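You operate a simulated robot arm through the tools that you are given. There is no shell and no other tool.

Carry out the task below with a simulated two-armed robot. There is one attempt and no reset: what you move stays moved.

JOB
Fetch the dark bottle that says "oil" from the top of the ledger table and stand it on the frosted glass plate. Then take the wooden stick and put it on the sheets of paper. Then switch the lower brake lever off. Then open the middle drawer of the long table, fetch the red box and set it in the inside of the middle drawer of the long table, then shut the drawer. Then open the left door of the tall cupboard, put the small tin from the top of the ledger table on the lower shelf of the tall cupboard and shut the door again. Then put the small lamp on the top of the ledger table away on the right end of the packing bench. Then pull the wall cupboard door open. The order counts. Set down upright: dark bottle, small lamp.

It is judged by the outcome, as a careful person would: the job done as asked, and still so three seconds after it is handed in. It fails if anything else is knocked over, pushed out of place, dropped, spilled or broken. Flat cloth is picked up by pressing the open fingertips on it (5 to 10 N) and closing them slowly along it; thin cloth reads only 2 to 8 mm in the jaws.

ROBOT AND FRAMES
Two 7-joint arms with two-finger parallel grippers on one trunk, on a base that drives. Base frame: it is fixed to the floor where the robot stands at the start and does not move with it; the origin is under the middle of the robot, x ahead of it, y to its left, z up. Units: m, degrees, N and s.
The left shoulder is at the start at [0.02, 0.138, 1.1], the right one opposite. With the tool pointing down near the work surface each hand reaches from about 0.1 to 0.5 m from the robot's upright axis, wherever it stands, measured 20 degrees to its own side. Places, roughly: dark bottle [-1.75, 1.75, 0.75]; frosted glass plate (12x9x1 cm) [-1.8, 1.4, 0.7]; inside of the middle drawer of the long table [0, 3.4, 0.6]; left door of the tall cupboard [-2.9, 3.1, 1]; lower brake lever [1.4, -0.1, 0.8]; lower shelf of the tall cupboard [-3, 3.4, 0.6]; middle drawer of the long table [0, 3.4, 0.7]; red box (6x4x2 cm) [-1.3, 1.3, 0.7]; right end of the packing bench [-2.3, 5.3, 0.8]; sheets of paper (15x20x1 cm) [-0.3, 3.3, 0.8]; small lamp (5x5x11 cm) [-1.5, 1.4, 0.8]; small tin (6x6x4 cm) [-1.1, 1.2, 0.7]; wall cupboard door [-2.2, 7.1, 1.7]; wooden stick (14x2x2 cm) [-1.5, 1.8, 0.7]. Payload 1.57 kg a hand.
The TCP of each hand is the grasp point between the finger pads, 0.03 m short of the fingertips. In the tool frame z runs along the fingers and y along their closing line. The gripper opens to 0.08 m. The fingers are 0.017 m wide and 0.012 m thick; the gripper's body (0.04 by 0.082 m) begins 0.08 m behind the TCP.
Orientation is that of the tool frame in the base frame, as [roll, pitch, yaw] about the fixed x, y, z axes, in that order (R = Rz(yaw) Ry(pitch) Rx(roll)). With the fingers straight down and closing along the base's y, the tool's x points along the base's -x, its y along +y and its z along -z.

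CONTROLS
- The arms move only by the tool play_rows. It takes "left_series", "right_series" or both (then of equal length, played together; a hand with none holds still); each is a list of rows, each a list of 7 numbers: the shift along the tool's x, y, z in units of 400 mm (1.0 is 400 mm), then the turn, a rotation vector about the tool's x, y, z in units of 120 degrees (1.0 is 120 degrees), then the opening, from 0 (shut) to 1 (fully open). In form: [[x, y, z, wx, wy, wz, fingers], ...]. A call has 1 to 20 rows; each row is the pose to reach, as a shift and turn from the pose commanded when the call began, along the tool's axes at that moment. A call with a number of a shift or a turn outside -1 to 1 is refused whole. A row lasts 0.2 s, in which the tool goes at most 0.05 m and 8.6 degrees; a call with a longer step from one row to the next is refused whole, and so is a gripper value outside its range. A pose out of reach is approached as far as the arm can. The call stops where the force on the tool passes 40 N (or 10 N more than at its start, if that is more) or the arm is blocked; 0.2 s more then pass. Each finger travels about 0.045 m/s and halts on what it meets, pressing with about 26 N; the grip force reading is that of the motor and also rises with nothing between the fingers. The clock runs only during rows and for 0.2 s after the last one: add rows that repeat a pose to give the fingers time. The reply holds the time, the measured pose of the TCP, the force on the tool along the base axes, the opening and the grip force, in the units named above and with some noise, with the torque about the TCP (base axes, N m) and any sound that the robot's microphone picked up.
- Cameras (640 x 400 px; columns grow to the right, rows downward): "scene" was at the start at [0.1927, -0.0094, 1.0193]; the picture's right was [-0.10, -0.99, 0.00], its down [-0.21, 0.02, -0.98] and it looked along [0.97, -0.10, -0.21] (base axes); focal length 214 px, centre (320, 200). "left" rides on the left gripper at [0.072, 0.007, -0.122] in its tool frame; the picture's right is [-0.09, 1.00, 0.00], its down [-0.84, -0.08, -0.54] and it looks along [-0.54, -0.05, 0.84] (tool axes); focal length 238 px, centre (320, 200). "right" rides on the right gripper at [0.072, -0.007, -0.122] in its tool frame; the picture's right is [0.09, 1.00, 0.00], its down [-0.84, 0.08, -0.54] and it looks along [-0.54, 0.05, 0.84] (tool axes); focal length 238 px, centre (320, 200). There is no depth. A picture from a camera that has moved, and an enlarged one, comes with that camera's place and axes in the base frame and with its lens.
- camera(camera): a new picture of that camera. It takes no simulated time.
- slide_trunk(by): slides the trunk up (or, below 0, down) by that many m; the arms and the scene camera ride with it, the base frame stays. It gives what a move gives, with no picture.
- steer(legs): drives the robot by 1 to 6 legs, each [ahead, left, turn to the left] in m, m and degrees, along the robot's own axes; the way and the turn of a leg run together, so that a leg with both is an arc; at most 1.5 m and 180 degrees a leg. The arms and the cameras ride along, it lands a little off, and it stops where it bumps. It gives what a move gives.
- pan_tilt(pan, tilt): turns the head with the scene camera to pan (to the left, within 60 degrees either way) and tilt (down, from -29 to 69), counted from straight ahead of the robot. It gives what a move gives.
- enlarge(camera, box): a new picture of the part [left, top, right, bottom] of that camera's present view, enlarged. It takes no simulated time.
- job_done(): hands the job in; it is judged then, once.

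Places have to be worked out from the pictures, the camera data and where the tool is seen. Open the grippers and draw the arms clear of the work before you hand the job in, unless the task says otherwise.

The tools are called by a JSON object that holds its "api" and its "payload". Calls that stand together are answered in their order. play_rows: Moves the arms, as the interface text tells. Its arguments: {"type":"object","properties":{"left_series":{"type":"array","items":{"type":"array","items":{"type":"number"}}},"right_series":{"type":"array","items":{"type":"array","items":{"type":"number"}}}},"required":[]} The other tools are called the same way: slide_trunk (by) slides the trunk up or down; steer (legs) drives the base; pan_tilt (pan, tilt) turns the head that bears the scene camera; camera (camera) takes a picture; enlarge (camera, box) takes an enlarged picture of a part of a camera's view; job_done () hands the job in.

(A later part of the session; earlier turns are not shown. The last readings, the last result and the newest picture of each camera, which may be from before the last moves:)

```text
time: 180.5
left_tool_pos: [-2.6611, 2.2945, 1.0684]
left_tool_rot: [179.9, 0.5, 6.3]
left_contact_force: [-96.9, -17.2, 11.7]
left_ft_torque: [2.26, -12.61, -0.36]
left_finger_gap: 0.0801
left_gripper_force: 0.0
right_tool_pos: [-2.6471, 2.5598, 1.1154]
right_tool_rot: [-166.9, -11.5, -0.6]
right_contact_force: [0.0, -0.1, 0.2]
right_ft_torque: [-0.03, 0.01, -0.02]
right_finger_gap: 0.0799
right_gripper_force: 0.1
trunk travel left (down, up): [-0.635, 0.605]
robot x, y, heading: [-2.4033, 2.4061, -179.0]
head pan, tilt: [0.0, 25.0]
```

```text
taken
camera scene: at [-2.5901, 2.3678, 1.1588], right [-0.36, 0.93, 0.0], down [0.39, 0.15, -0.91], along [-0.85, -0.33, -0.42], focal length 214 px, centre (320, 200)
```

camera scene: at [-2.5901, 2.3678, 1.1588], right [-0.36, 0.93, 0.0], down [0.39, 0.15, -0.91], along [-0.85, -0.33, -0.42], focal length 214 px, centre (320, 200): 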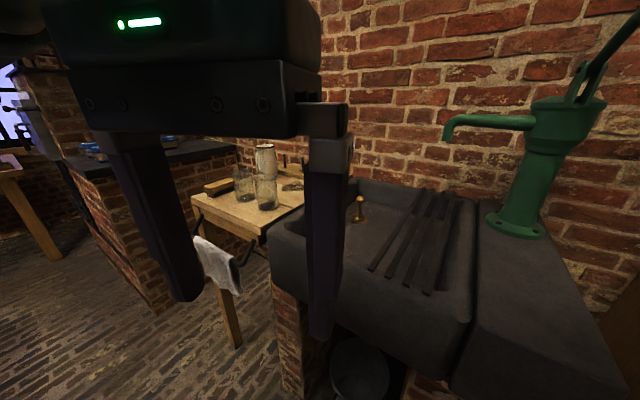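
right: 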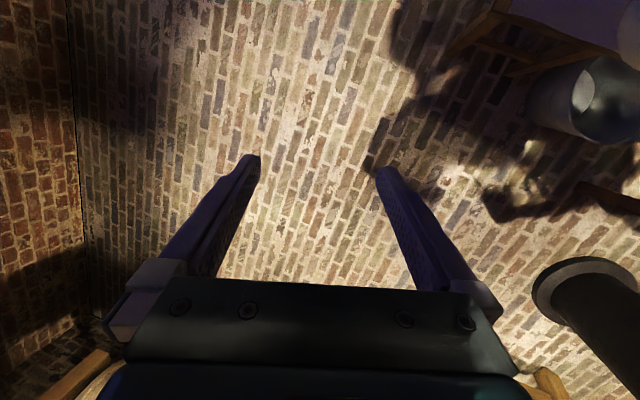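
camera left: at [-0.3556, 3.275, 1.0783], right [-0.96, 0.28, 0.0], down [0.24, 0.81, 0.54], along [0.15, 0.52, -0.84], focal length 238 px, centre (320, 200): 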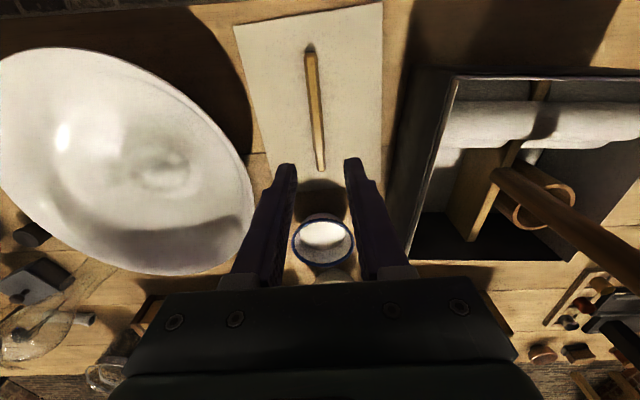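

The head bumped my own left hand (97 N) while panning back — the hand is tucked too close. I'll move it forward and slightly left and down to free the head.

{"api": "play_rows", "payload": {"left_series": [[-0.05, 0.02, 0.0, 0, 0, 0, 1], [-0.12, 0.04, 0.02, 0, 0, 0, 1], [-0.2, 0.06, 0.05, 0, 0, 0, 1], [-0.2, 0.06, 0.1, 0, 0, 0, 1], [-0.2, 0.06, 0.1, 0, 0, 0, 1]]}}

{"api": "pan_tilt", "payload": {"pan": 0, "tilt": 20}}

{"api": "camera", "payload": {"camera": "scene"}}

```text
time: 181.7
left_tool_pos: [-2.7343, 2.2639, 1.0275]
left_tool_rot: [-180.0, 0.0, 5.1]
left_contact_force: [0.1, -0.5, -0.1]
left_ft_torque: [-0.04, 0.01, 0.0]
left_finger_gap: 0.0802
left_gripper_force: 0.1
right_tool_pos: [-2.6472, 2.5612, 1.1149]
right_tool_rot: [-166.9, -11.5, -0.7]
right_contact_force: [0.1, 0.3, -0.3]
right_ft_torque: [0.0, 0.02, 0.0]
right_finger_gap: 0.0802
right_gripper_force: 0.1
trunk travel left (down, up): [-0.635, 0.605]
robot x, y, heading: [-2.4034, 2.403, -178.6]
head pan, tilt: [0.0, 25.0]
```

```text
time: 182.3
left_tool_pos: [-2.7336, 2.2649, 1.029]
left_tool_rot: [180.0, 0.0, 5.3]
left_contact_force: [-0.1, 0.5, 0.3]
left_ft_torque: [0.02, -0.03, 0.01]
left_finger_gap: 0.0801
left_gripper_force: 0.0
right_tool_pos: [-2.6486, 2.5604, 1.1168]
right_tool_rot: [-166.9, -11.5, -0.7]
right_contact_force: [-0.3, -0.7, -0.3]
right_ft_torque: [0.01, -0.02, -0.02]
right_finger_gap: 0.08
right_gripper_force: 0.1
trunk travel left (down, up): [-0.635, 0.605]
robot x, y, heading: [-2.4059, 2.4012, -178.7]
head pan, tilt: [0.0, 20.0]
```

```text
taken
camera scene: at [-2.5973, 2.3994, 1.1665], right [-0.02, 1.0, 0.0], down [0.34, 0.01, -0.94], along [-0.94, -0.02, -0.34], focal length 214 px, centre (320, 200)
```

scene: 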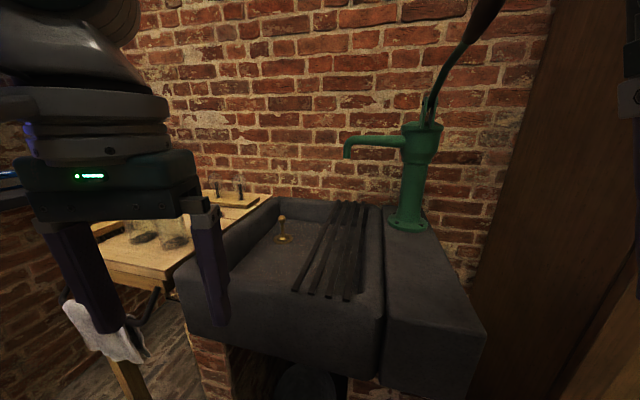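

Head is free again; nothing else touched. I'll face south, drive down the west aisle, and turn east.

{"api": "steer", "payload": {"legs": [[0, 0, 88.7], [1.5, 0, 0], [0.56, 0, 0], [0, 0, 90], [1.0, 0, 0], [0, -0.3, 0]]}}

{"api": "camera", "payload": {"camera": "scene"}}

```text
time: 206.7
left_tool_pos: [-1.0329, 0.2118, 1.0274]
left_tool_rot: [180.0, 0.0, -174.5]
left_contact_force: [-0.2, 0.5, 0.8]
left_ft_torque: [0.01, 0.03, 0.02]
left_finger_gap: 0.0797
left_gripper_force: 0.0
right_tool_pos: [-1.1182, -0.0851, 1.1163]
right_tool_rot: [-166.9, -11.5, 179.5]
right_contact_force: [0.8, -0.2, 0.3]
right_ft_torque: [0.03, -0.01, 0.0]
right_finger_gap: 0.0802
right_gripper_force: 0.0
trunk travel left (down, up): [-0.635, 0.605]
robot x, y, heading: [-1.3625, 0.0685, 1.6]
head pan, tilt: [0.0, 20.0]
```

```text
taken
camera scene: at [-1.1687, 0.0763, 1.1666], right [0.02, -1.0, 0.0], down [-0.34, -0.01, -0.94], along [0.94, 0.02, -0.34], focal length 214 px, centre (320, 200)
```

scene: 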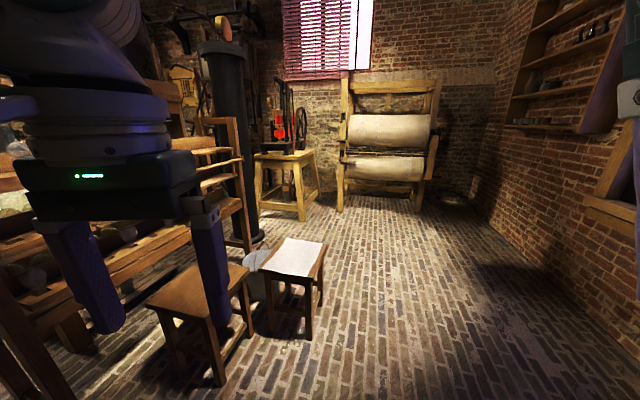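

Two stools stand near my route on the left, so I'll shift right to y≈-0.35 and go east toward the roller machine, stopping well short of it.

{"api": "steer", "payload": {"legs": [[0, -0.4, -1.6], [1.5, 0, 0], [0.35, 0, 0]]}}

{"api": "camera", "payload": {"camera": "scene"}}

{"api": "enlarge", "payload": {"camera": "scene", "box": [220, 80, 420, 280]}}

```text
time: 218.1
left_tool_pos: [0.8293, -0.2119, 1.0275]
left_tool_rot: [-180.0, 0.0, -176.5]
left_contact_force: [0.1, -1.2, 0.6]
left_ft_torque: [-0.02, 0.03, 0.0]
left_finger_gap: 0.08
left_gripper_force: 0.1
right_tool_pos: [0.7337, -0.5048, 1.1152]
right_tool_rot: [-166.9, -11.6, 177.5]
right_contact_force: [-0.5, -1.2, -0.2]
right_ft_torque: [-0.02, -0.02, 0.0]
right_finger_gap: 0.0799
right_gripper_force: 0.1
trunk travel left (down, up): [-0.635, 0.605]
robot x, y, heading: [0.4931, -0.3411, -0.6]
head pan, tilt: [0.0, 20.0]
```

```text
taken
camera scene: at [0.6876, -0.3422, 1.1666], right [-0.01, -1.0, 0.0], down [-0.34, 0.0, -0.94], along [0.94, -0.01, -0.34], focal length 214 px, centre (320, 200)
```

scene: 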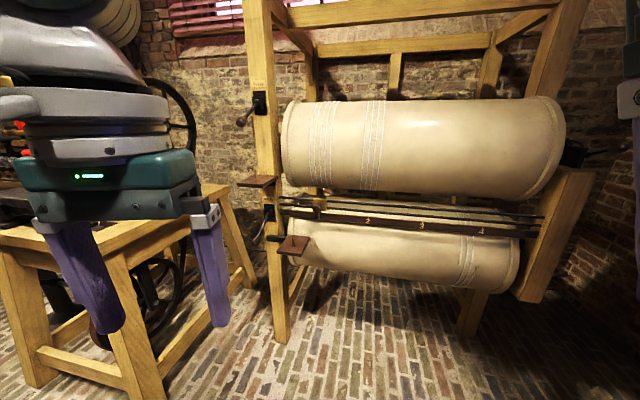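

```text
2.00 times, centred on (320, 180) of scene
camera zoom: at [0.6876, -0.3422, 1.1666], right [-0.01, -1.0, 0.0], down [-0.34, 0.0, -0.94], along [0.94, -0.01, -0.34], focal length 429 px, centre (320, 240)
```

zoom: 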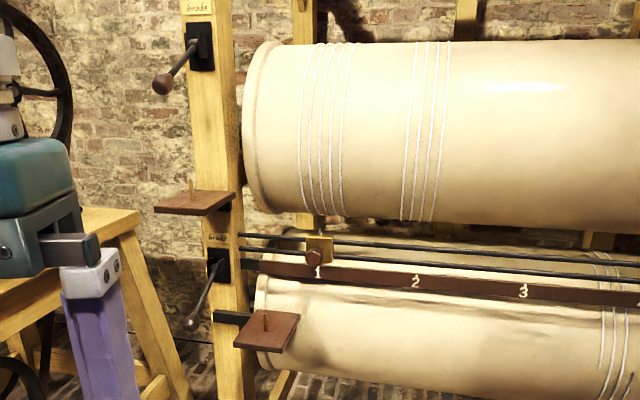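

The post has two "brake" levers on black plates; the lower one hangs down-left. I'll zoom in on it to read its on/off markings.

{"api": "enlarge", "payload": {"camera": "scene", "box": [245, 185, 305, 250]}}

{"api": "enlarge", "payload": {"camera": "scene", "box": [230, 70, 300, 140]}}

```text
6.15 times, centred on (275, 218) of scene
camera zoom: at [0.6876, -0.3422, 1.1666], right [-0.01, -1.0, 0.0], down [-0.34, 0.0, -0.94], along [0.94, -0.01, -0.34], focal length 1320 px, centre (597, 92)
```

zoom: 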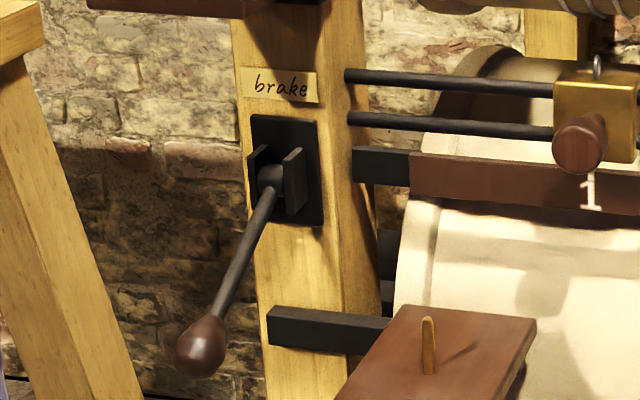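

```text
5.71 times, centred on (265, 105) of scene
camera zoom: at [0.6876, -0.3422, 1.1666], right [-0.01, -1.0, 0.0], down [-0.34, 0.0, -0.94], along [0.94, -0.01, -0.34], focal length 1226 px, centre (634, 743)
```

zoom: 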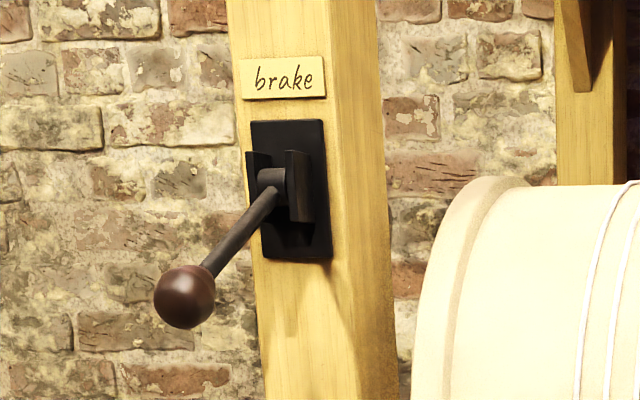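

The lower lever's pivot is at about [1.5, -0.12, 0.80], sticking out toward me. To judge its angle I'll lower the trunk so the head camera is level with it.

{"api": "slide_trunk", "payload": {"by": -0.3}}

{"api": "pan_tilt", "payload": {"pan": 10, "tilt": 5}}

{"api": "camera", "payload": {"camera": "scene"}}

{"api": "enlarge", "payload": {"camera": "scene", "box": [270, 60, 370, 260]}}

```text
time: 221.1
left_tool_pos: [0.8289, -0.2113, 0.729]
left_tool_rot: [-180.0, 0.0, -176.3]
left_contact_force: [0.2, 0.3, -1.0]
left_ft_torque: [-0.01, 0.01, -0.03]
left_finger_gap: 0.08
left_gripper_force: 0.0
right_tool_pos: [0.7335, -0.5045, 0.8163]
right_tool_rot: [-166.8, -11.6, 177.6]
right_contact_force: [-0.2, 0.5, 0.0]
right_ft_torque: [0.01, 0.01, 0.02]
right_finger_gap: 0.0798
right_gripper_force: 0.0
trunk travel left (down, up): [-0.335, 0.905]
robot x, y, heading: [0.496, -0.342, -0.2]
head pan, tilt: [0.0, 20.0]
```

```text
time: 221.8
left_tool_pos: [0.8284, -0.2117, 0.7282]
left_tool_rot: [180.0, 0.0, -176.5]
left_contact_force: [0.0, 0.1, 0.7]
left_ft_torque: [0.01, -0.04, -0.01]
left_finger_gap: 0.08
left_gripper_force: 0.0
right_tool_pos: [0.7336, -0.5054, 0.8159]
right_tool_rot: [-166.9, -11.6, 177.6]
right_contact_force: [-0.2, -0.4, 0.4]
right_ft_torque: [0.0, 0.02, -0.03]
right_finger_gap: 0.0801
right_gripper_force: 0.0
trunk travel left (down, up): [-0.335, 0.905]
robot x, y, heading: [0.4966, -0.3395, -0.5]
head pan, tilt: [10.0, 5.0]
```

```text
taken
camera scene: at [0.685, -0.3262, 0.8908], right [0.16, -0.99, 0.0], down [-0.09, -0.01, -1.0], along [0.98, 0.16, -0.09], focal length 214 px, centre (320, 200)
```

scene: 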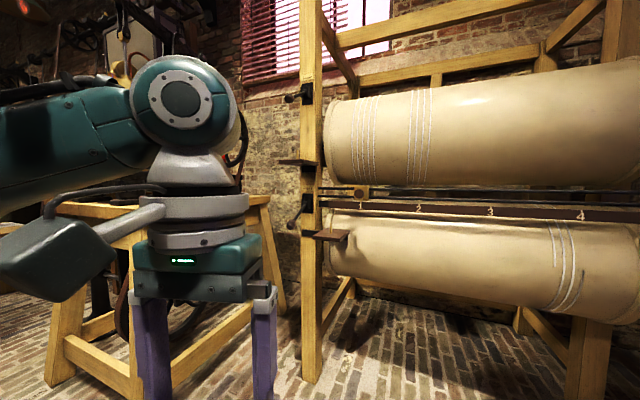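

```text
2.00 times, centred on (320, 160) of scene
camera zoom: at [0.685, -0.3262, 0.8908], right [0.16, -0.99, 0.0], down [-0.09, -0.01, -1.0], along [0.98, 0.16, -0.09], focal length 429 px, centre (320, 280)
```

zoom: 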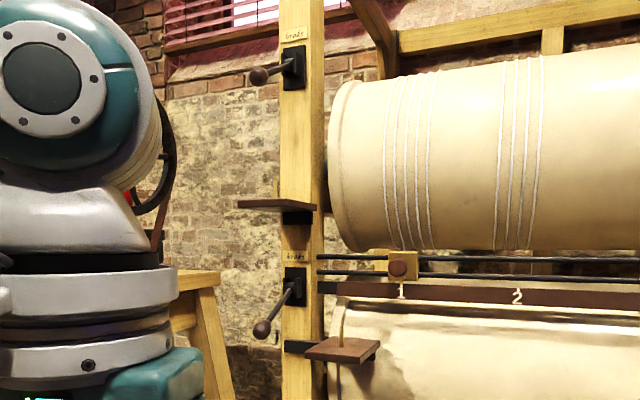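

Triangulating: lower pivot ≈[1.487, -0.137, 0.811], knob ≈[1.407, -0.104, 0.738] — about 40° below horizontal, and the upper one similar. I'll zoom for any on/off marks.

{"api": "enlarge", "payload": {"camera": "scene", "box": [280, 180, 330, 230]}}

{"api": "enlarge", "payload": {"camera": "scene", "box": [275, 70, 325, 120]}}

```text
8.00 times, centred on (305, 205) of scene
camera zoom: at [0.685, -0.3262, 0.8908], right [0.16, -0.99, 0.0], down [-0.09, -0.01, -1.0], along [0.98, 0.16, -0.09], focal length 1716 px, centre (440, 160)
```

zoom: 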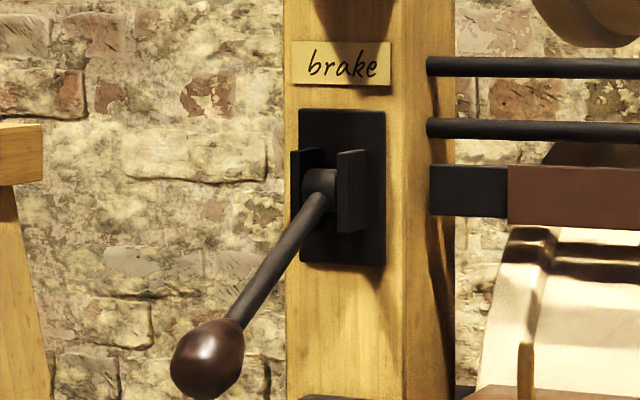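

```text
8.00 times, centred on (300, 95) of scene
camera zoom: at [0.685, -0.3262, 0.8908], right [0.16, -0.99, 0.0], down [-0.09, -0.01, -1.0], along [0.98, 0.16, -0.09], focal length 1716 px, centre (480, 1040)
```

zoom: 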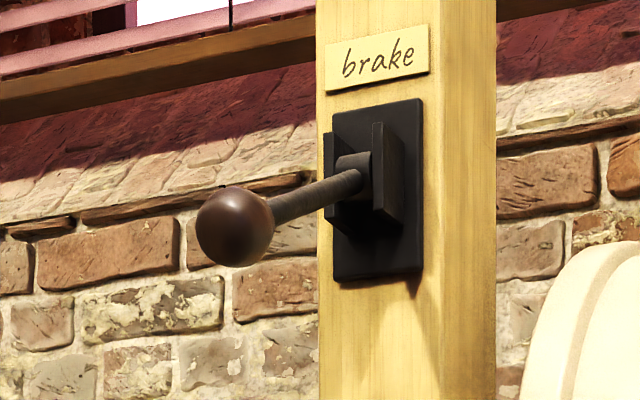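

No on/off marks, only "brake"; both levers sit down at a stop, so "off" should be the opposite (up) position. I'll line myself up with the lever's swing plane (heading ≈-22°).

{"api": "steer", "payload": {"legs": [[0, 0, -21.5], [0, 0.44, 0]]}}

{"api": "pan_tilt", "payload": {"pan": 0, "tilt": 5}}

{"api": "camera", "payload": {"camera": "scene"}}

{"api": "enlarge", "payload": {"camera": "scene", "box": [240, 100, 400, 300]}}

```text
time: 225.6
left_tool_pos: [1.0141, 0.0569, 0.7276]
left_tool_rot: [179.9, 0.1, 161.9]
left_contact_force: [0.3, 0.5, 0.1]
left_ft_torque: [0.0, -0.02, 0.03]
left_finger_gap: 0.0798
left_gripper_force: 0.0
right_tool_pos: [0.8172, -0.1791, 0.8164]
right_tool_rot: [-167.0, -11.5, 156.0]
right_contact_force: [-0.3, 0.1, 0.2]
right_ft_torque: [0.0, -0.02, -0.04]
right_finger_gap: 0.0801
right_gripper_force: 0.1
trunk travel left (down, up): [-0.335, 0.905]
robot x, y, heading: [0.6552, 0.0596, -22.3]
head pan, tilt: [10.0, 5.0]
```

```text
time: 226.3
left_tool_pos: [1.015, 0.0585, 0.7273]
left_tool_rot: [180.0, 0.0, 162.0]
left_contact_force: [0.1, -0.4, -0.5]
left_ft_torque: [0.02, -0.01, 0.04]
left_finger_gap: 0.0798
left_gripper_force: 0.2
right_tool_pos: [0.8172, -0.1799, 0.8169]
right_tool_rot: [-167.0, -11.4, 156.1]
right_contact_force: [-0.2, 1.3, 0.0]
right_ft_torque: [-0.01, 0.0, 0.01]
right_finger_gap: 0.0798
right_gripper_force: 0.0
trunk travel left (down, up): [-0.335, 0.905]
robot x, y, heading: [0.6598, 0.0586, -22.1]
head pan, tilt: [0.0, 5.0]
```

```text
taken
camera scene: at [0.834, -0.0116, 0.8909], right [-0.38, -0.93, 0.0], down [-0.08, 0.03, -1.0], along [0.92, -0.37, -0.09], focal length 214 px, centre (320, 200)
```

scene: 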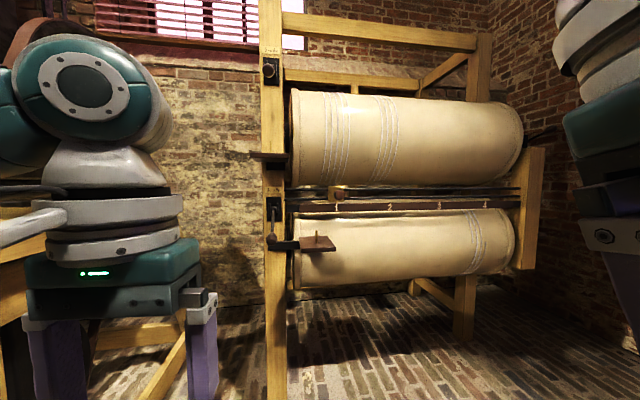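

```text
2.00 times, centred on (320, 200) of scene
camera zoom: at [0.834, -0.0116, 0.8909], right [-0.38, -0.93, 0.0], down [-0.08, 0.03, -1.0], along [0.92, -0.37, -0.09], focal length 429 px, centre (320, 200)
```

zoom: 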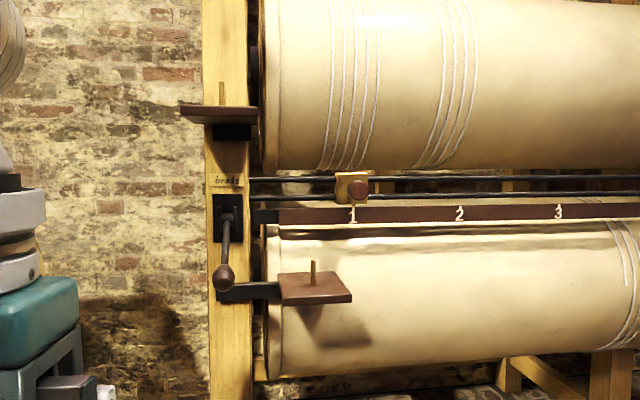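

The lever's swing plane is now in line with me; knob ≈0.75 m ahead, 0.13 m left, z 0.738. I'll swing the left hand to point horizontally forward at knob height.

{"api": "play_rows", "payload": {"left_series": [[-0.02, 0, -0.002, 0, -0.0625, 0.003, 1], [-0.04, 0, -0.004, 0, -0.125, 0.006, 1], [-0.06, 0, -0.006, 0, -0.1875, 0.009, 1], [-0.085, 0, -0.009, 0, -0.25, 0.012, 1], [-0.11, 0, -0.011, 0, -0.3125, 0.015, 1], [-0.135, 0, -0.014, 0, -0.375, 0.018, 1], [-0.16, 0, -0.017, 0, -0.4375, 0.021, 1], [-0.185, 0, -0.02, 0, -0.5, 0.024, 1], [-0.21, 0, -0.023, 0, -0.5625, 0.027, 1], [-0.23, 0, -0.025, 0, -0.625, 0.03, 1], [-0.24, 0, -0.027, 0, -0.6875, 0.032, 1], [-0.25, 0, -0.027, 0, -0.74, 0.033, 1], [-0.25, 0, -0.027, 0, -0.74, 0.033, 1]]}}

{"api": "camera", "payload": {"camera": "left"}}

{"api": "camera", "payload": {"camera": "scene"}}

```text
time: 229.1
left_tool_pos: [1.1099, 0.0275, 0.7385]
left_tool_rot: [115.1, 87.3, 94.6]
left_contact_force: [0.5, 1.0, 0.2]
left_ft_torque: [0.03, 0.0, -0.02]
left_finger_gap: 0.0801
left_gripper_force: 0.1
right_tool_pos: [0.8184, -0.1789, 0.8163]
right_tool_rot: [-167.0, -11.5, 155.9]
right_contact_force: [-0.4, 1.1, 0.3]
right_ft_torque: [-0.01, 0.0, -0.01]
right_finger_gap: 0.0801
right_gripper_force: 0.0
trunk travel left (down, up): [-0.335, 0.905]
robot x, y, heading: [0.6588, 0.0598, -22.0]
head pan, tilt: [0.0, 5.0]
```

```text
taken
camera left: at [0.9981, 0.079, 0.6693], right [0.35, 0.93, 0.14], down [-0.53, 0.08, 0.84], along [0.77, -0.37, 0.52], focal length 238 px, centre (320, 200)
```

left: 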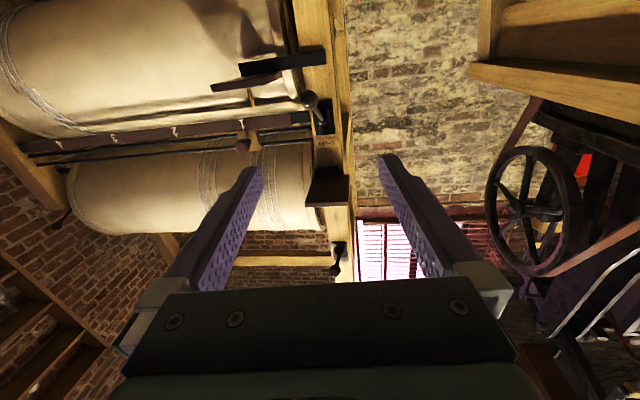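

```text
taken
camera scene: at [0.8342, -0.0116, 0.8909], right [-0.38, -0.93, 0.0], down [-0.08, 0.03, -1.0], along [0.92, -0.37, -0.09], focal length 214 px, centre (320, 200)
```

scene: 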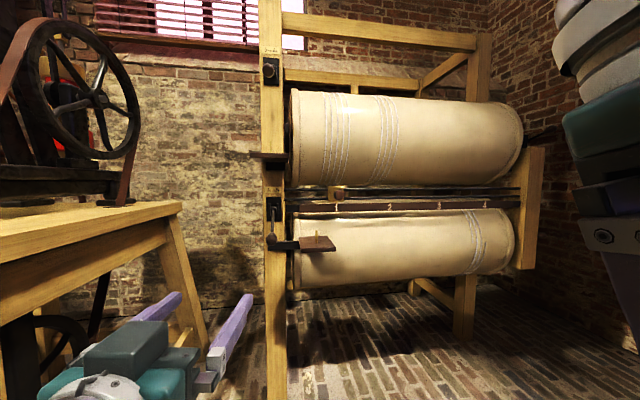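

Hand is level and pointing at the lever. I'll shift 19 mm right to line up with the knob, then drive 0.25 m ahead, leaving a few cm.

{"api": "play_rows", "payload": {"left_series": [[-0.008, -0.024, 0, 0, 0, 0, 1], [-0.015, -0.047, 0, 0, 0, 0, 1], [-0.015, -0.047, 0, 0, 0, 0, 1]]}}

{"api": "steer", "payload": {"legs": [[0.24, 0, 0]]}}

{"api": "camera", "payload": {"camera": "left"}}

{"api": "camera", "payload": {"camera": "scene"}}

```text
time: 229.9
left_tool_pos: [1.1045, 0.0093, 0.743]
left_tool_rot: [116.2, 87.2, 95.8]
left_contact_force: [-0.1, 0.6, -0.7]
left_ft_torque: [-0.02, 0.0, 0.0]
left_finger_gap: 0.0798
left_gripper_force: 0.1
right_tool_pos: [0.8175, -0.1798, 0.8149]
right_tool_rot: [-167.0, -11.5, 156.0]
right_contact_force: [-0.9, -0.7, 0.4]
right_ft_torque: [-0.01, 0.01, 0.0]
right_finger_gap: 0.0802
right_gripper_force: 0.1
trunk travel left (down, up): [-0.335, 0.905]
robot x, y, heading: [0.6588, 0.0602, -22.1]
head pan, tilt: [0.0, 5.0]
```

```text
time: 231.7
left_tool_pos: [1.3242, -0.0808, 0.7455]
left_tool_rot: [116.3, 87.3, 95.7]
left_contact_force: [-0.3, 0.5, -0.5]
left_ft_torque: [0.0, -0.01, 0.02]
left_finger_gap: 0.0797
left_gripper_force: 0.1
right_tool_pos: [1.0406, -0.2695, 0.8163]
right_tool_rot: [-166.9, -11.5, 156.0]
right_contact_force: [0.6, 0.0, -1.0]
right_ft_torque: [0.0, 0.04, -0.01]
right_finger_gap: 0.0799
right_gripper_force: 0.1
trunk travel left (down, up): [-0.335, 0.905]
robot x, y, heading: [0.8821, -0.0316, -22.2]
head pan, tilt: [0.0, 5.0]
```

```text
taken
camera left: at [1.2138, -0.0293, 0.6743], right [0.35, 0.93, 0.14], down [-0.53, 0.08, 0.84], along [0.77, -0.37, 0.52], focal length 238 px, centre (320, 200)
```

left: 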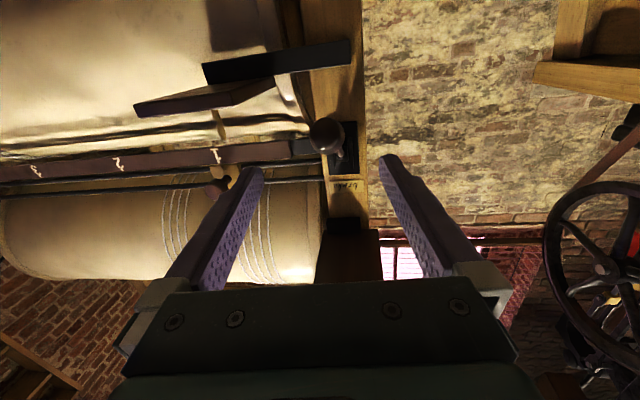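

```text
taken
camera scene: at [1.0564, -0.102, 0.891], right [-0.38, -0.93, 0.0], down [-0.08, 0.03, -1.0], along [0.92, -0.37, -0.09], focal length 214 px, centre (320, 200)
```

scene: 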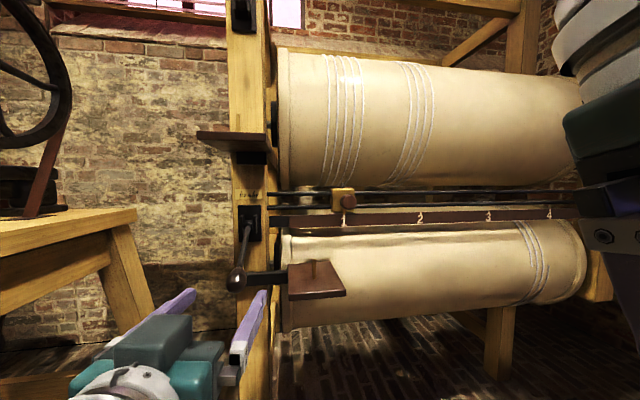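

The knob sits between the fingers, ~87 mm ahead. Advancing to put it at the grasp point.

{"api": "play_rows", "payload": {"left_series": [[0.004, 0.005, 0.06, 0, 0, 0, 1], [0.009, 0.01, 0.12, 0, 0, 0, 1], [0.014, 0.016, 0.18, 0, 0, 0, 1], [0.015, 0.0165, 0.2175, 0, 0, 0, 1], [0.015, 0.0165, 0.2175, 0, 0, 0, 1]]}}

{"api": "camera", "payload": {"camera": "left"}}

{"api": "camera", "payload": {"camera": "scene"}}

```text
time: 232.9
left_tool_pos: [1.4076, -0.1038, 0.7361]
left_tool_rot: [116.8, 87.0, 96.2]
left_contact_force: [-0.5, -0.4, 0.3]
left_ft_torque: [0.01, 0.01, -0.02]
left_finger_gap: 0.0802
left_gripper_force: 0.1
right_tool_pos: [1.0394, -0.2699, 0.8155]
right_tool_rot: [-166.9, -11.5, 156.0]
right_contact_force: [0.2, 0.1, 0.3]
right_ft_torque: [0.01, 0.0, 0.01]
right_finger_gap: 0.0797
right_gripper_force: 0.1
trunk travel left (down, up): [-0.335, 0.905]
robot x, y, heading: [0.8782, -0.0304, -22.4]
head pan, tilt: [0.0, 5.0]
```

```text
taken
camera left: at [1.2971, -0.053, 0.6665], right [0.35, 0.93, 0.14], down [-0.53, 0.08, 0.84], along [0.77, -0.37, 0.52], focal length 238 px, centre (320, 200)
```

left: 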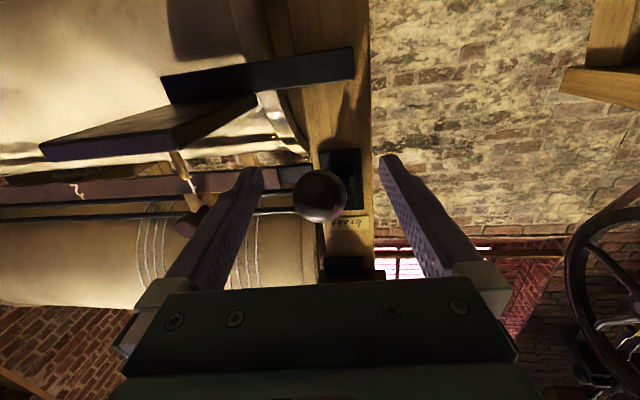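

```text
taken
camera scene: at [1.0562, -0.1018, 0.8909], right [-0.38, -0.93, 0.0], down [-0.08, 0.03, -1.0], along [0.92, -0.37, -0.09], focal length 214 px, centre (320, 200)
```

scene: 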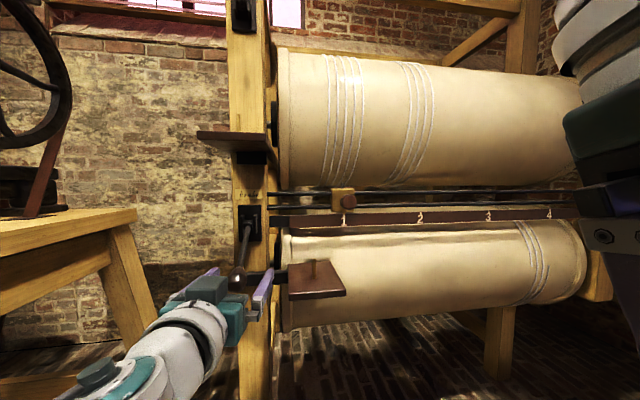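

The knob is exactly at the grasp point. Closing on it.

{"api": "play_rows", "payload": {"left_series": [[0, 0, 0, 0, 0, 0, 0.6], [0, 0, 0, 0, 0, 0, 0.4], [0, 0, 0, 0, 0, 0, 0.2], [0, 0, 0, 0, 0, 0, 0], [0, 0, 0, 0, 0, 0, 0]]}}

{"api": "camera", "payload": {"camera": "left"}}

```text
time: 234.1
left_tool_pos: [1.4076, -0.1064, 0.7362]
left_tool_rot: [116.4, 87.2, 95.9]
left_contact_force: [1.0, -0.1, -0.8]
left_ft_torque: [0.0, -0.03, -0.01]
left_finger_gap: 0.0315
left_gripper_force: 30.0
right_tool_pos: [1.041, -0.2699, 0.8152]
right_tool_rot: [-166.8, -11.6, 155.9]
right_contact_force: [0.7, 0.4, 0.7]
right_ft_torque: [-0.03, -0.02, -0.01]
right_finger_gap: 0.0801
right_gripper_force: 0.0
trunk travel left (down, up): [-0.335, 0.905]
robot x, y, heading: [0.8783, -0.027, -21.8]
head pan, tilt: [0.0, 5.0]
```

```text
taken
camera left: at [1.2971, -0.0529, 0.6665], right [0.35, 0.93, 0.14], down [-0.53, 0.08, 0.84], along [0.77, -0.37, 0.52], focal length 238 px, centre (320, 200)
```

left: 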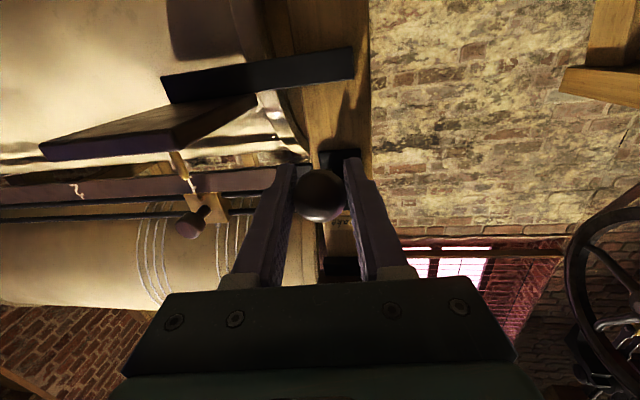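

Knob gripped (31.5 mm). I'll start lifting along the arc by ~12° and watch the forces.

{"api": "play_rows", "payload": {"left_series": [[-0.011, 0, -0.009, 0, 0, 0, 0], [-0.0223, 0, -0.0183, 0, 0, 0, 0], [-0.034, 0, -0.026, 0, 0, 0, 0], [-0.0465, 0, -0.034, 0, 0, 0, 0], [-0.0465, 0, -0.034, 0, 0, 0, 0]]}}

{"api": "camera", "payload": {"camera": "scene"}}

```text
time: 235.3
left_tool_pos: [1.3987, -0.1029, 0.7562]
left_tool_rot: [113.9, 87.3, 93.5]
left_contact_force: [13.0, -5.8, -5.5]
left_ft_torque: [0.3, 0.98, 0.08]
left_finger_gap: 0.0317
left_gripper_force: 40.8
right_tool_pos: [1.0437, -0.2717, 0.8169]
right_tool_rot: [-166.9, -11.4, 156.0]
right_contact_force: [-0.4, 0.0, -0.1]
right_ft_torque: [0.0, 0.0, 0.02]
right_finger_gap: 0.0798
right_gripper_force: 0.0
trunk travel left (down, up): [-0.335, 0.905]
robot x, y, heading: [0.8767, -0.0318, -22.1]
head pan, tilt: [0.0, 5.0]
```

```text
taken
camera scene: at [1.0585, -0.1031, 0.8914], right [-0.38, -0.93, 0.0], down [-0.08, 0.03, -1.0], along [0.92, -0.38, -0.08], focal length 214 px, centre (320, 200)
```

scene: 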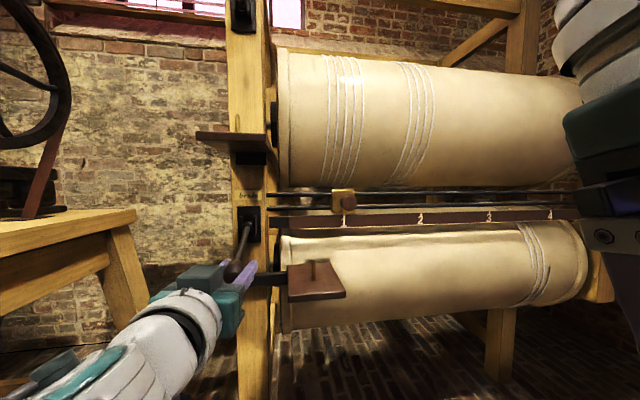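

The lever follows upward easily; it tugs slightly inward, so the arc is a bit flatter than assumed. Continuing up to about horizontal.

{"api": "play_rows", "payload": {"left_series": [[-0.019, 0, 0.004, 0, 0, 0, 0], [-0.0375, 0, 0.003, 0, 0, 0, 0], [-0.0555, 0, 0.0, 0, 0, 0, 0], [-0.08, 0, -0.002, 0, 0, 0, 0], [-0.103, 0, -0.003, 0, 0, 0, 0], [-0.103, 0, -0.003, 0, 0, 0, 0]]}}

{"api": "camera", "payload": {"camera": "scene"}}

```text
time: 236.7
left_tool_pos: [1.3919, -0.1009, 0.7932]
left_tool_rot: [120.5, 87.0, 99.9]
left_contact_force: [-8.4, 7.6, -11.7]
left_ft_torque: [0.37, 1.02, 0.04]
left_finger_gap: 0.0315
left_gripper_force: 40.4
right_tool_pos: [1.0368, -0.2679, 0.8151]
right_tool_rot: [-166.9, -11.8, 156.0]
right_contact_force: [0.2, -0.1, 0.0]
right_ft_torque: [0.0, 0.0, 0.03]
right_finger_gap: 0.0801
right_gripper_force: 0.0
trunk travel left (down, up): [-0.335, 0.905]
robot x, y, heading: [0.8762, -0.0321, -22.2]
head pan, tilt: [0.0, 5.0]
```

```text
taken
camera scene: at [1.053, -0.1003, 0.8902], right [-0.38, -0.93, 0.0], down [-0.08, 0.03, -1.0], along [0.92, -0.37, -0.09], focal length 214 px, centre (320, 200)
```

scene: 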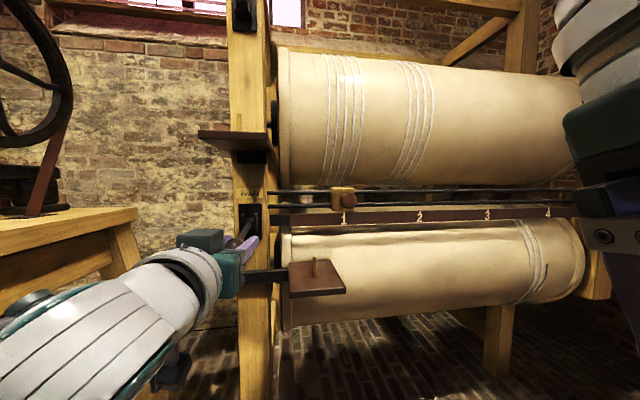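

Now about horizontal with ~12 N resistance. Continuing the upper half of the arc toward its stop.

{"api": "play_rows", "payload": {"left_series": [[-0.0225, 0, -0.0075, 0, 0, 0, 0], [-0.0475, 0, -0.004, 0, 0, 0, 0], [-0.071, 0, 0.0025, 0, 0, 0, 0], [-0.0945, 0, 0.0085, 0, 0, 0, 0], [-0.116, 0, 0.018, 0, 0, 0, 0], [-0.138, 0, 0.029, 0, 0, 0, 0], [-0.138, 0, 0.029, 0, 0, 0, 0]]}}

{"api": "camera", "payload": {"camera": "scene"}}

```text
time: 238.3
left_tool_pos: [1.4019, -0.1048, 0.8496]
left_tool_rot: [115.6, 87.1, 95.0]
left_contact_force: [-18.9, 18.1, 0.5]
left_ft_torque: [0.43, 0.72, 0.12]
left_finger_gap: 0.0311
left_gripper_force: 40.4
right_tool_pos: [1.035, -0.266, 0.8152]
right_tool_rot: [-167.0, -11.7, 155.9]
right_contact_force: [-0.2, 0.1, -0.2]
right_ft_torque: [0.03, 0.02, -0.01]
right_finger_gap: 0.08
right_gripper_force: 0.0
trunk travel left (down, up): [-0.335, 0.905]
robot x, y, heading: [0.8788, -0.0305, -22.0]
head pan, tilt: [0.0, 5.0]
```

```text
taken
camera scene: at [1.0522, -0.0979, 0.8901], right [-0.38, -0.93, 0.0], down [-0.08, 0.04, -1.0], along [0.92, -0.37, -0.09], focal length 214 px, centre (320, 200)
```

scene: 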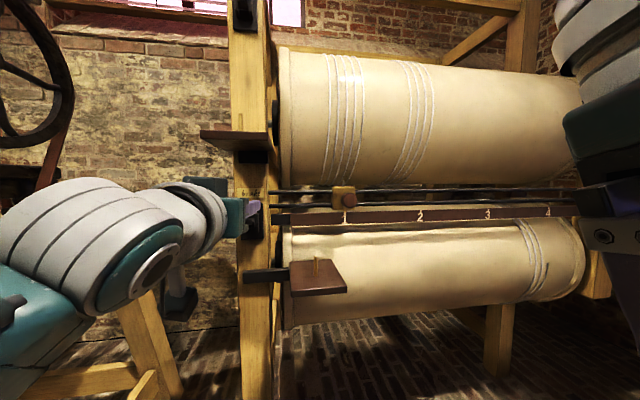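

The knob is at z≈0.85 with no vertical resistance any more, just my inward push (19 N). I'll relax outward a few mm and continue up to find the stop.

{"api": "play_rows", "payload": {"left_series": [[0, 0, -0.012, 0, 0, 0, 0], [-0.012, 0, -0.012, 0, 0, 0, 0], [-0.025, 0, -0.01, 0, 0, 0, 0], [-0.037, 0, -0.006, 0, 0, 0, 0], [-0.037, 0, -0.006, 0, 0, 0, 0]]}}

{"api": "enlarge", "payload": {"camera": "scene", "box": [200, 100, 340, 320]}}

```text
time: 239.5
left_tool_pos: [1.4038, -0.1102, 0.8676]
left_tool_rot: [113.9, 87.3, 93.3]
left_contact_force: [0.1, 0.4, -0.2]
left_ft_torque: [0.01, 0.02, -0.01]
left_finger_gap: 0.0001
left_gripper_force: 21.0
right_tool_pos: [1.0403, -0.2699, 0.8163]
right_tool_rot: [-167.0, -11.6, 156.1]
right_contact_force: [-0.4, -0.7, 0.5]
right_ft_torque: [-0.01, -0.01, -0.01]
right_finger_gap: 0.08
right_gripper_force: 0.0
trunk travel left (down, up): [-0.335, 0.905]
robot x, y, heading: [0.8802, -0.0315, -21.9]
head pan, tilt: [0.0, 5.0]
```

```text
1.82 times, centred on (270, 210) of scene
camera zoom: at [1.0563, -0.1015, 0.891], right [-0.38, -0.93, 0.0], down [-0.08, 0.03, -1.0], along [0.92, -0.38, -0.09], focal length 390 px, centre (411, 182)
```

zoom: 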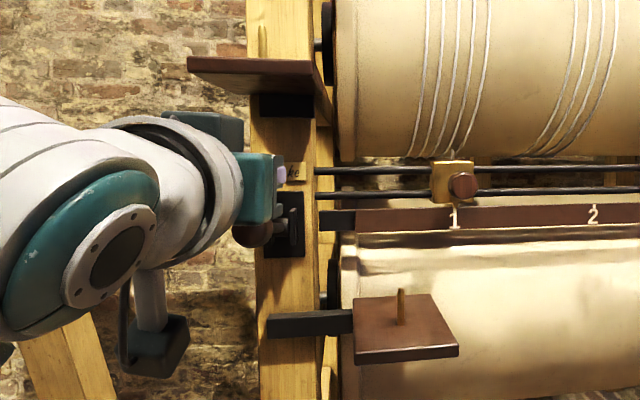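

The fingers slipped off the knob, which probably met its upper stop. I'll draw the hand back and look at where the lever now stands.

{"api": "play_rows", "payload": {"left_series": [[-0.02, 0, -0.08, 0, 0, 0, 0], [-0.03, 0, -0.18, 0, 0, 0, 0], [-0.03, 0, -0.3, 0, 0, 0, 0.3], [-0.03, 0, -0.3, 0, 0, 0, 0.6]]}}

{"api": "enlarge", "payload": {"camera": "scene", "box": [200, 100, 340, 320]}}

{"api": "camera", "payload": {"camera": "left"}}

```text
time: 240.5
left_tool_pos: [1.2928, -0.0685, 0.8806]
left_tool_rot: [115.7, 87.2, 95.3]
left_contact_force: [0.0, 0.3, 0.5]
left_ft_torque: [0.0, -0.02, 0.03]
left_finger_gap: 0.0477
left_gripper_force: 0.3
right_tool_pos: [1.04, -0.2708, 0.8153]
right_tool_rot: [-166.8, -11.4, 156.0]
right_contact_force: [0.3, 0.9, 0.4]
right_ft_torque: [-0.02, -0.02, 0.05]
right_finger_gap: 0.08
right_gripper_force: 0.1
trunk travel left (down, up): [-0.335, 0.905]
robot x, y, heading: [0.8775, -0.0302, -22.1]
head pan, tilt: [0.0, 5.0]
```

```text
1.82 times, centred on (270, 210) of scene
camera zoom: at [1.0569, -0.1021, 0.891], right [-0.38, -0.93, 0.0], down [-0.08, 0.03, -1.0], along [0.92, -0.37, -0.09], focal length 390 px, centre (411, 182)
```

zoom: 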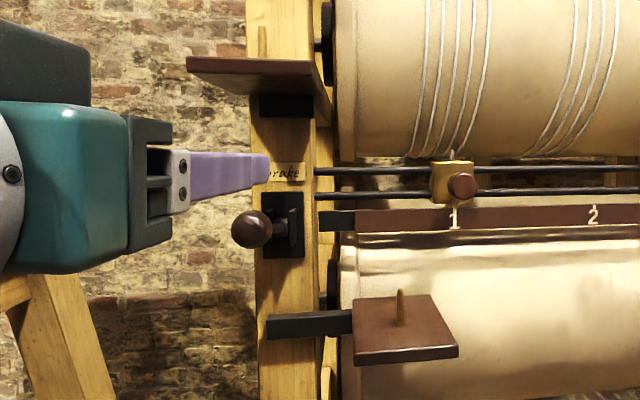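

```text
taken
camera left: at [1.18, -0.0166, 0.8107], right [0.35, 0.93, 0.14], down [-0.53, 0.08, 0.84], along [0.77, -0.37, 0.52], focal length 238 px, centre (320, 200)
```

left: 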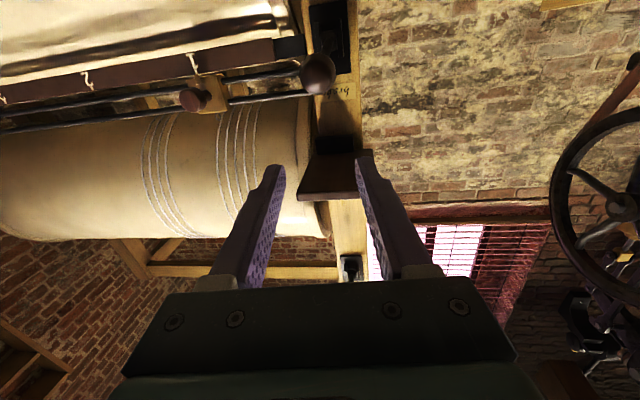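

Triangulating, the knob is now at ≈[1.385, -0.099, 0.826] — only ~10° above horizontal, so probably squeezed back down as I slipped. I'll put closed fingers under the knob and push it up to a firm stop.

{"api": "play_rows", "payload": {"left_series": [[0.06, -0.003, 0.001, 0, 0, 0, 0.3], [0.13, -0.007, 0.002, 0, 0, 0, 0], [0.2, -0.01, 0.003, 0, 0, 0, 0], [0.247, -0.0127, 0.004, 0, 0, 0, 0], [0.247, -0.0127, 0.004, 0, 0, 0, 0], [0.245, -0.008, 0.09, 0, 0, 0, 0], [0.244, -0.004, 0.18, 0, 0, 0, 0], [0.243, -0.003, 0.25, 0, 0, 0, 0], [0.243, -0.003, 0.25, 0, 0, 0, 0]]}}

{"api": "camera", "payload": {"camera": "left"}}

{"api": "enlarge", "payload": {"camera": "scene", "box": [200, 100, 340, 320]}}

```text
time: 242.5
left_tool_pos: [1.3847, -0.0988, 0.7811]
left_tool_rot: [117.0, 87.2, 96.3]
left_contact_force: [-0.8, 0.5, 0.1]
left_ft_torque: [-0.01, -0.02, -0.02]
left_finger_gap: 0.0
left_gripper_force: 21.9
right_tool_pos: [1.0403, -0.2699, 0.816]
right_tool_rot: [-166.9, -11.6, 156.0]
right_contact_force: [0.2, -0.1, -0.2]
right_ft_torque: [0.03, 0.03, -0.02]
right_finger_gap: 0.08
right_gripper_force: 0.2
trunk travel left (down, up): [-0.335, 0.905]
robot x, y, heading: [0.8784, -0.0311, -22.3]
head pan, tilt: [0.0, 5.0]
```

```text
taken
camera left: at [1.2731, -0.0474, 0.7113], right [0.35, 0.93, 0.13], down [-0.53, 0.08, 0.84], along [0.77, -0.37, 0.52], focal length 238 px, centre (320, 200)
```

left: 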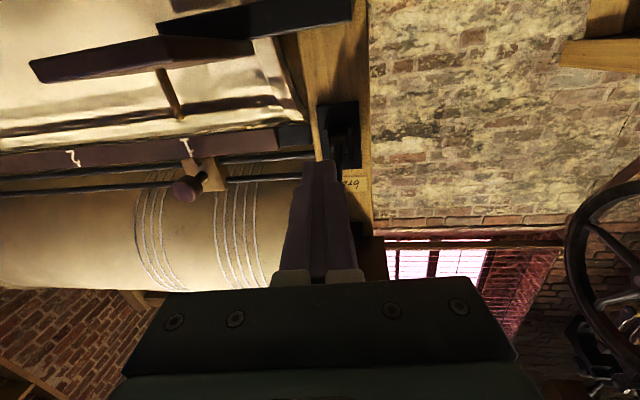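

```text
1.82 times, centred on (270, 210) of scene
camera zoom: at [1.0559, -0.1018, 0.8908], right [-0.38, -0.93, 0.0], down [-0.08, 0.03, -1.0], along [0.92, -0.37, -0.09], focal length 390 px, centre (411, 182)
```

zoom: 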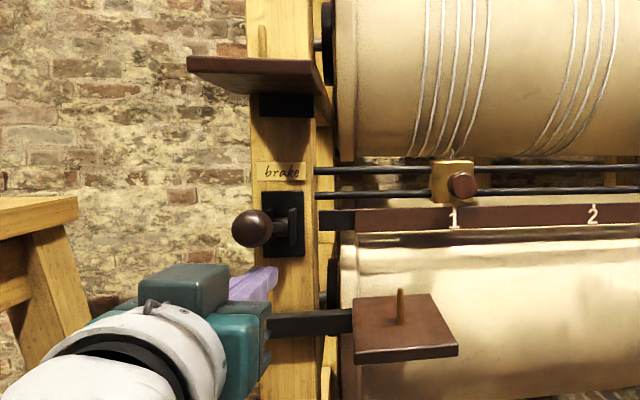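

Closed fingers are below the knob. Pushing up slowly.

{"api": "play_rows", "payload": {"left_series": [[-0.02, 0.001, 0, 0, 0, 0, 0], [-0.04, 0.002, 0, 0, 0, 0, 0], [-0.06, 0.003, 0, 0, 0, 0, 0], [-0.08, 0.004, 0, 0, 0, 0, 0], [-0.1, 0.005, 0, 0, 0, 0, 0], [-0.1, 0.005, 0, 0, 0, 0, 0]]}}

{"api": "enlarge", "payload": {"camera": "scene", "box": [200, 100, 340, 320]}}

```text
time: 243.9
left_tool_pos: [1.3854, -0.0997, 0.8209]
left_tool_rot: [116.5, 87.3, 95.9]
left_contact_force: [1.0, 0.5, -3.3]
left_ft_torque: [-0.01, 0.07, 0.0]
left_finger_gap: 0.0
left_gripper_force: 20.9
right_tool_pos: [1.04, -0.2708, 0.8161]
right_tool_rot: [-167.0, -11.7, 156.0]
right_contact_force: [0.0, -0.1, 0.1]
right_ft_torque: [-0.04, 0.01, 0.02]
right_finger_gap: 0.08
right_gripper_force: 0.0
trunk travel left (down, up): [-0.335, 0.905]
robot x, y, heading: [0.8798, -0.0306, -22.5]
head pan, tilt: [0.0, 5.0]
```

```text
1.82 times, centred on (270, 210) of scene
camera zoom: at [1.0561, -0.1019, 0.8909], right [-0.38, -0.93, 0.0], down [-0.08, 0.03, -1.0], along [0.92, -0.37, -0.09], focal length 390 px, centre (411, 182)
```

zoom: 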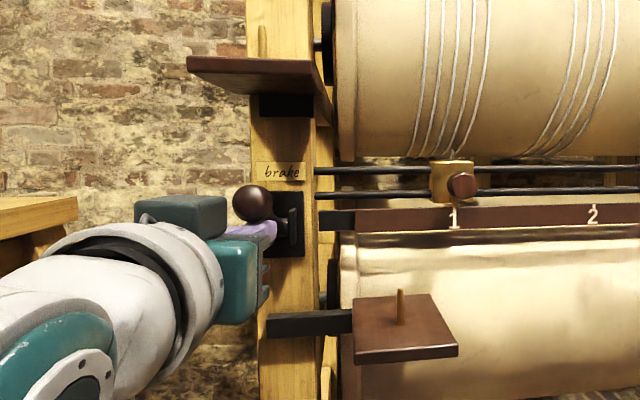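

It rises with only ~3 N resistance, so it wasn't at a stop yet. Continuing upward.

{"api": "play_rows", "payload": {"left_series": [[-0.02, 0.001, 0, 0, 0, 0, 0], [-0.04, 0.002, 0, 0, 0, 0, 0], [-0.06, 0.003, 0, 0, 0, 0, 0], [-0.08, 0.004, 0, 0, 0, 0, 0], [-0.1, 0.005, 0, 0, 0, 0, 0], [-0.1, 0.005, 0, 0, 0, 0, 0]]}}

{"api": "enlarge", "payload": {"camera": "scene", "box": [200, 100, 340, 320]}}

```text
time: 245.0
left_tool_pos: [1.3856, -0.0994, 0.8396]
left_tool_rot: [142.8, 85.6, 122.4]
left_contact_force: [-1.1, -1.5, -6.2]
left_ft_torque: [0.03, 0.08, -0.1]
left_finger_gap: 0.0
left_gripper_force: 21.4
right_tool_pos: [1.0398, -0.2703, 0.8156]
right_tool_rot: [-166.9, -11.6, 156.0]
right_contact_force: [-0.4, -0.2, 0.8]
right_ft_torque: [-0.03, 0.0, 0.0]
right_finger_gap: 0.0799
right_gripper_force: 0.0
trunk travel left (down, up): [-0.335, 0.905]
robot x, y, heading: [0.8806, -0.0275, -22.2]
head pan, tilt: [0.0, 5.0]
stopped in row 5 (left hand): the force on the tool passed its limit at 44 N (the readings are from after the stop); the commanded pose is now the measured one
```

```text
1.82 times, centred on (270, 210) of scene
camera zoom: at [1.0554, -0.102, 0.8911], right [-0.38, -0.93, 0.0], down [-0.08, 0.03, -1.0], along [0.92, -0.38, -0.09], focal length 390 px, centre (411, 182)
```

zoom: 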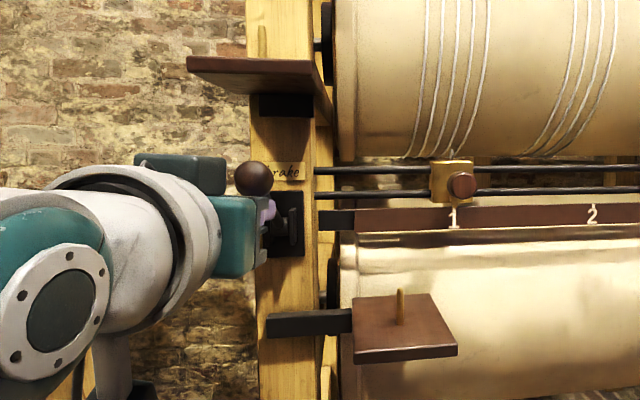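

Firm stop (44 N) with the knob up at z≈0.866 — the opposite end of its travel. I'll lower the hand clear, withdraw, and check that the lever stays up.

{"api": "play_rows", "payload": {"left_series": [[0.03, 0, 0, 0, 0, 0, 0], [0.06, 0, -0.02, 0, 0, 0, 0], [0.07, 0, -0.1, 0, 0, 0, 0], [0.07, 0, -0.2, 0, 0, 0, 0], [0.07, 0, -0.3, 0, 0, 0, 0], [0.07, 0, -0.38, 0, 0, 0, 0.5]]}}

{"api": "enlarge", "payload": {"camera": "scene", "box": [200, 40, 340, 320]}}

```text
time: 246.4
left_tool_pos: [1.2454, -0.046, 0.8211]
left_tool_rot: [115.5, 84.7, 94.7]
left_contact_force: [-0.1, 0.0, 0.2]
left_ft_torque: [0.0, 0.0, -0.02]
left_finger_gap: 0.0319
left_gripper_force: 0.1
left hand out of reach, approached as far as the arm can: row 6
right_tool_pos: [1.0388, -0.2694, 0.817]
right_tool_rot: [-167.0, -11.7, 156.0]
right_contact_force: [0.3, -0.3, 0.4]
right_ft_torque: [0.0, 0.0, 0.03]
right_finger_gap: 0.0801
right_gripper_force: 0.0
trunk travel left (down, up): [-0.335, 0.905]
robot x, y, heading: [0.8765, -0.0297, -22.1]
head pan, tilt: [0.0, 5.0]
```

```text
1.43 times, centred on (270, 180) of scene
camera zoom: at [1.0557, -0.1018, 0.8908], right [-0.38, -0.93, 0.0], down [-0.08, 0.03, -1.0], along [0.92, -0.38, -0.09], focal length 306 px, centre (391, 229)
```

zoom: 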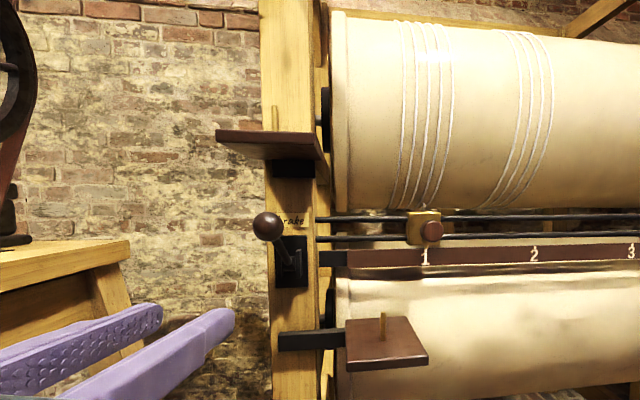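

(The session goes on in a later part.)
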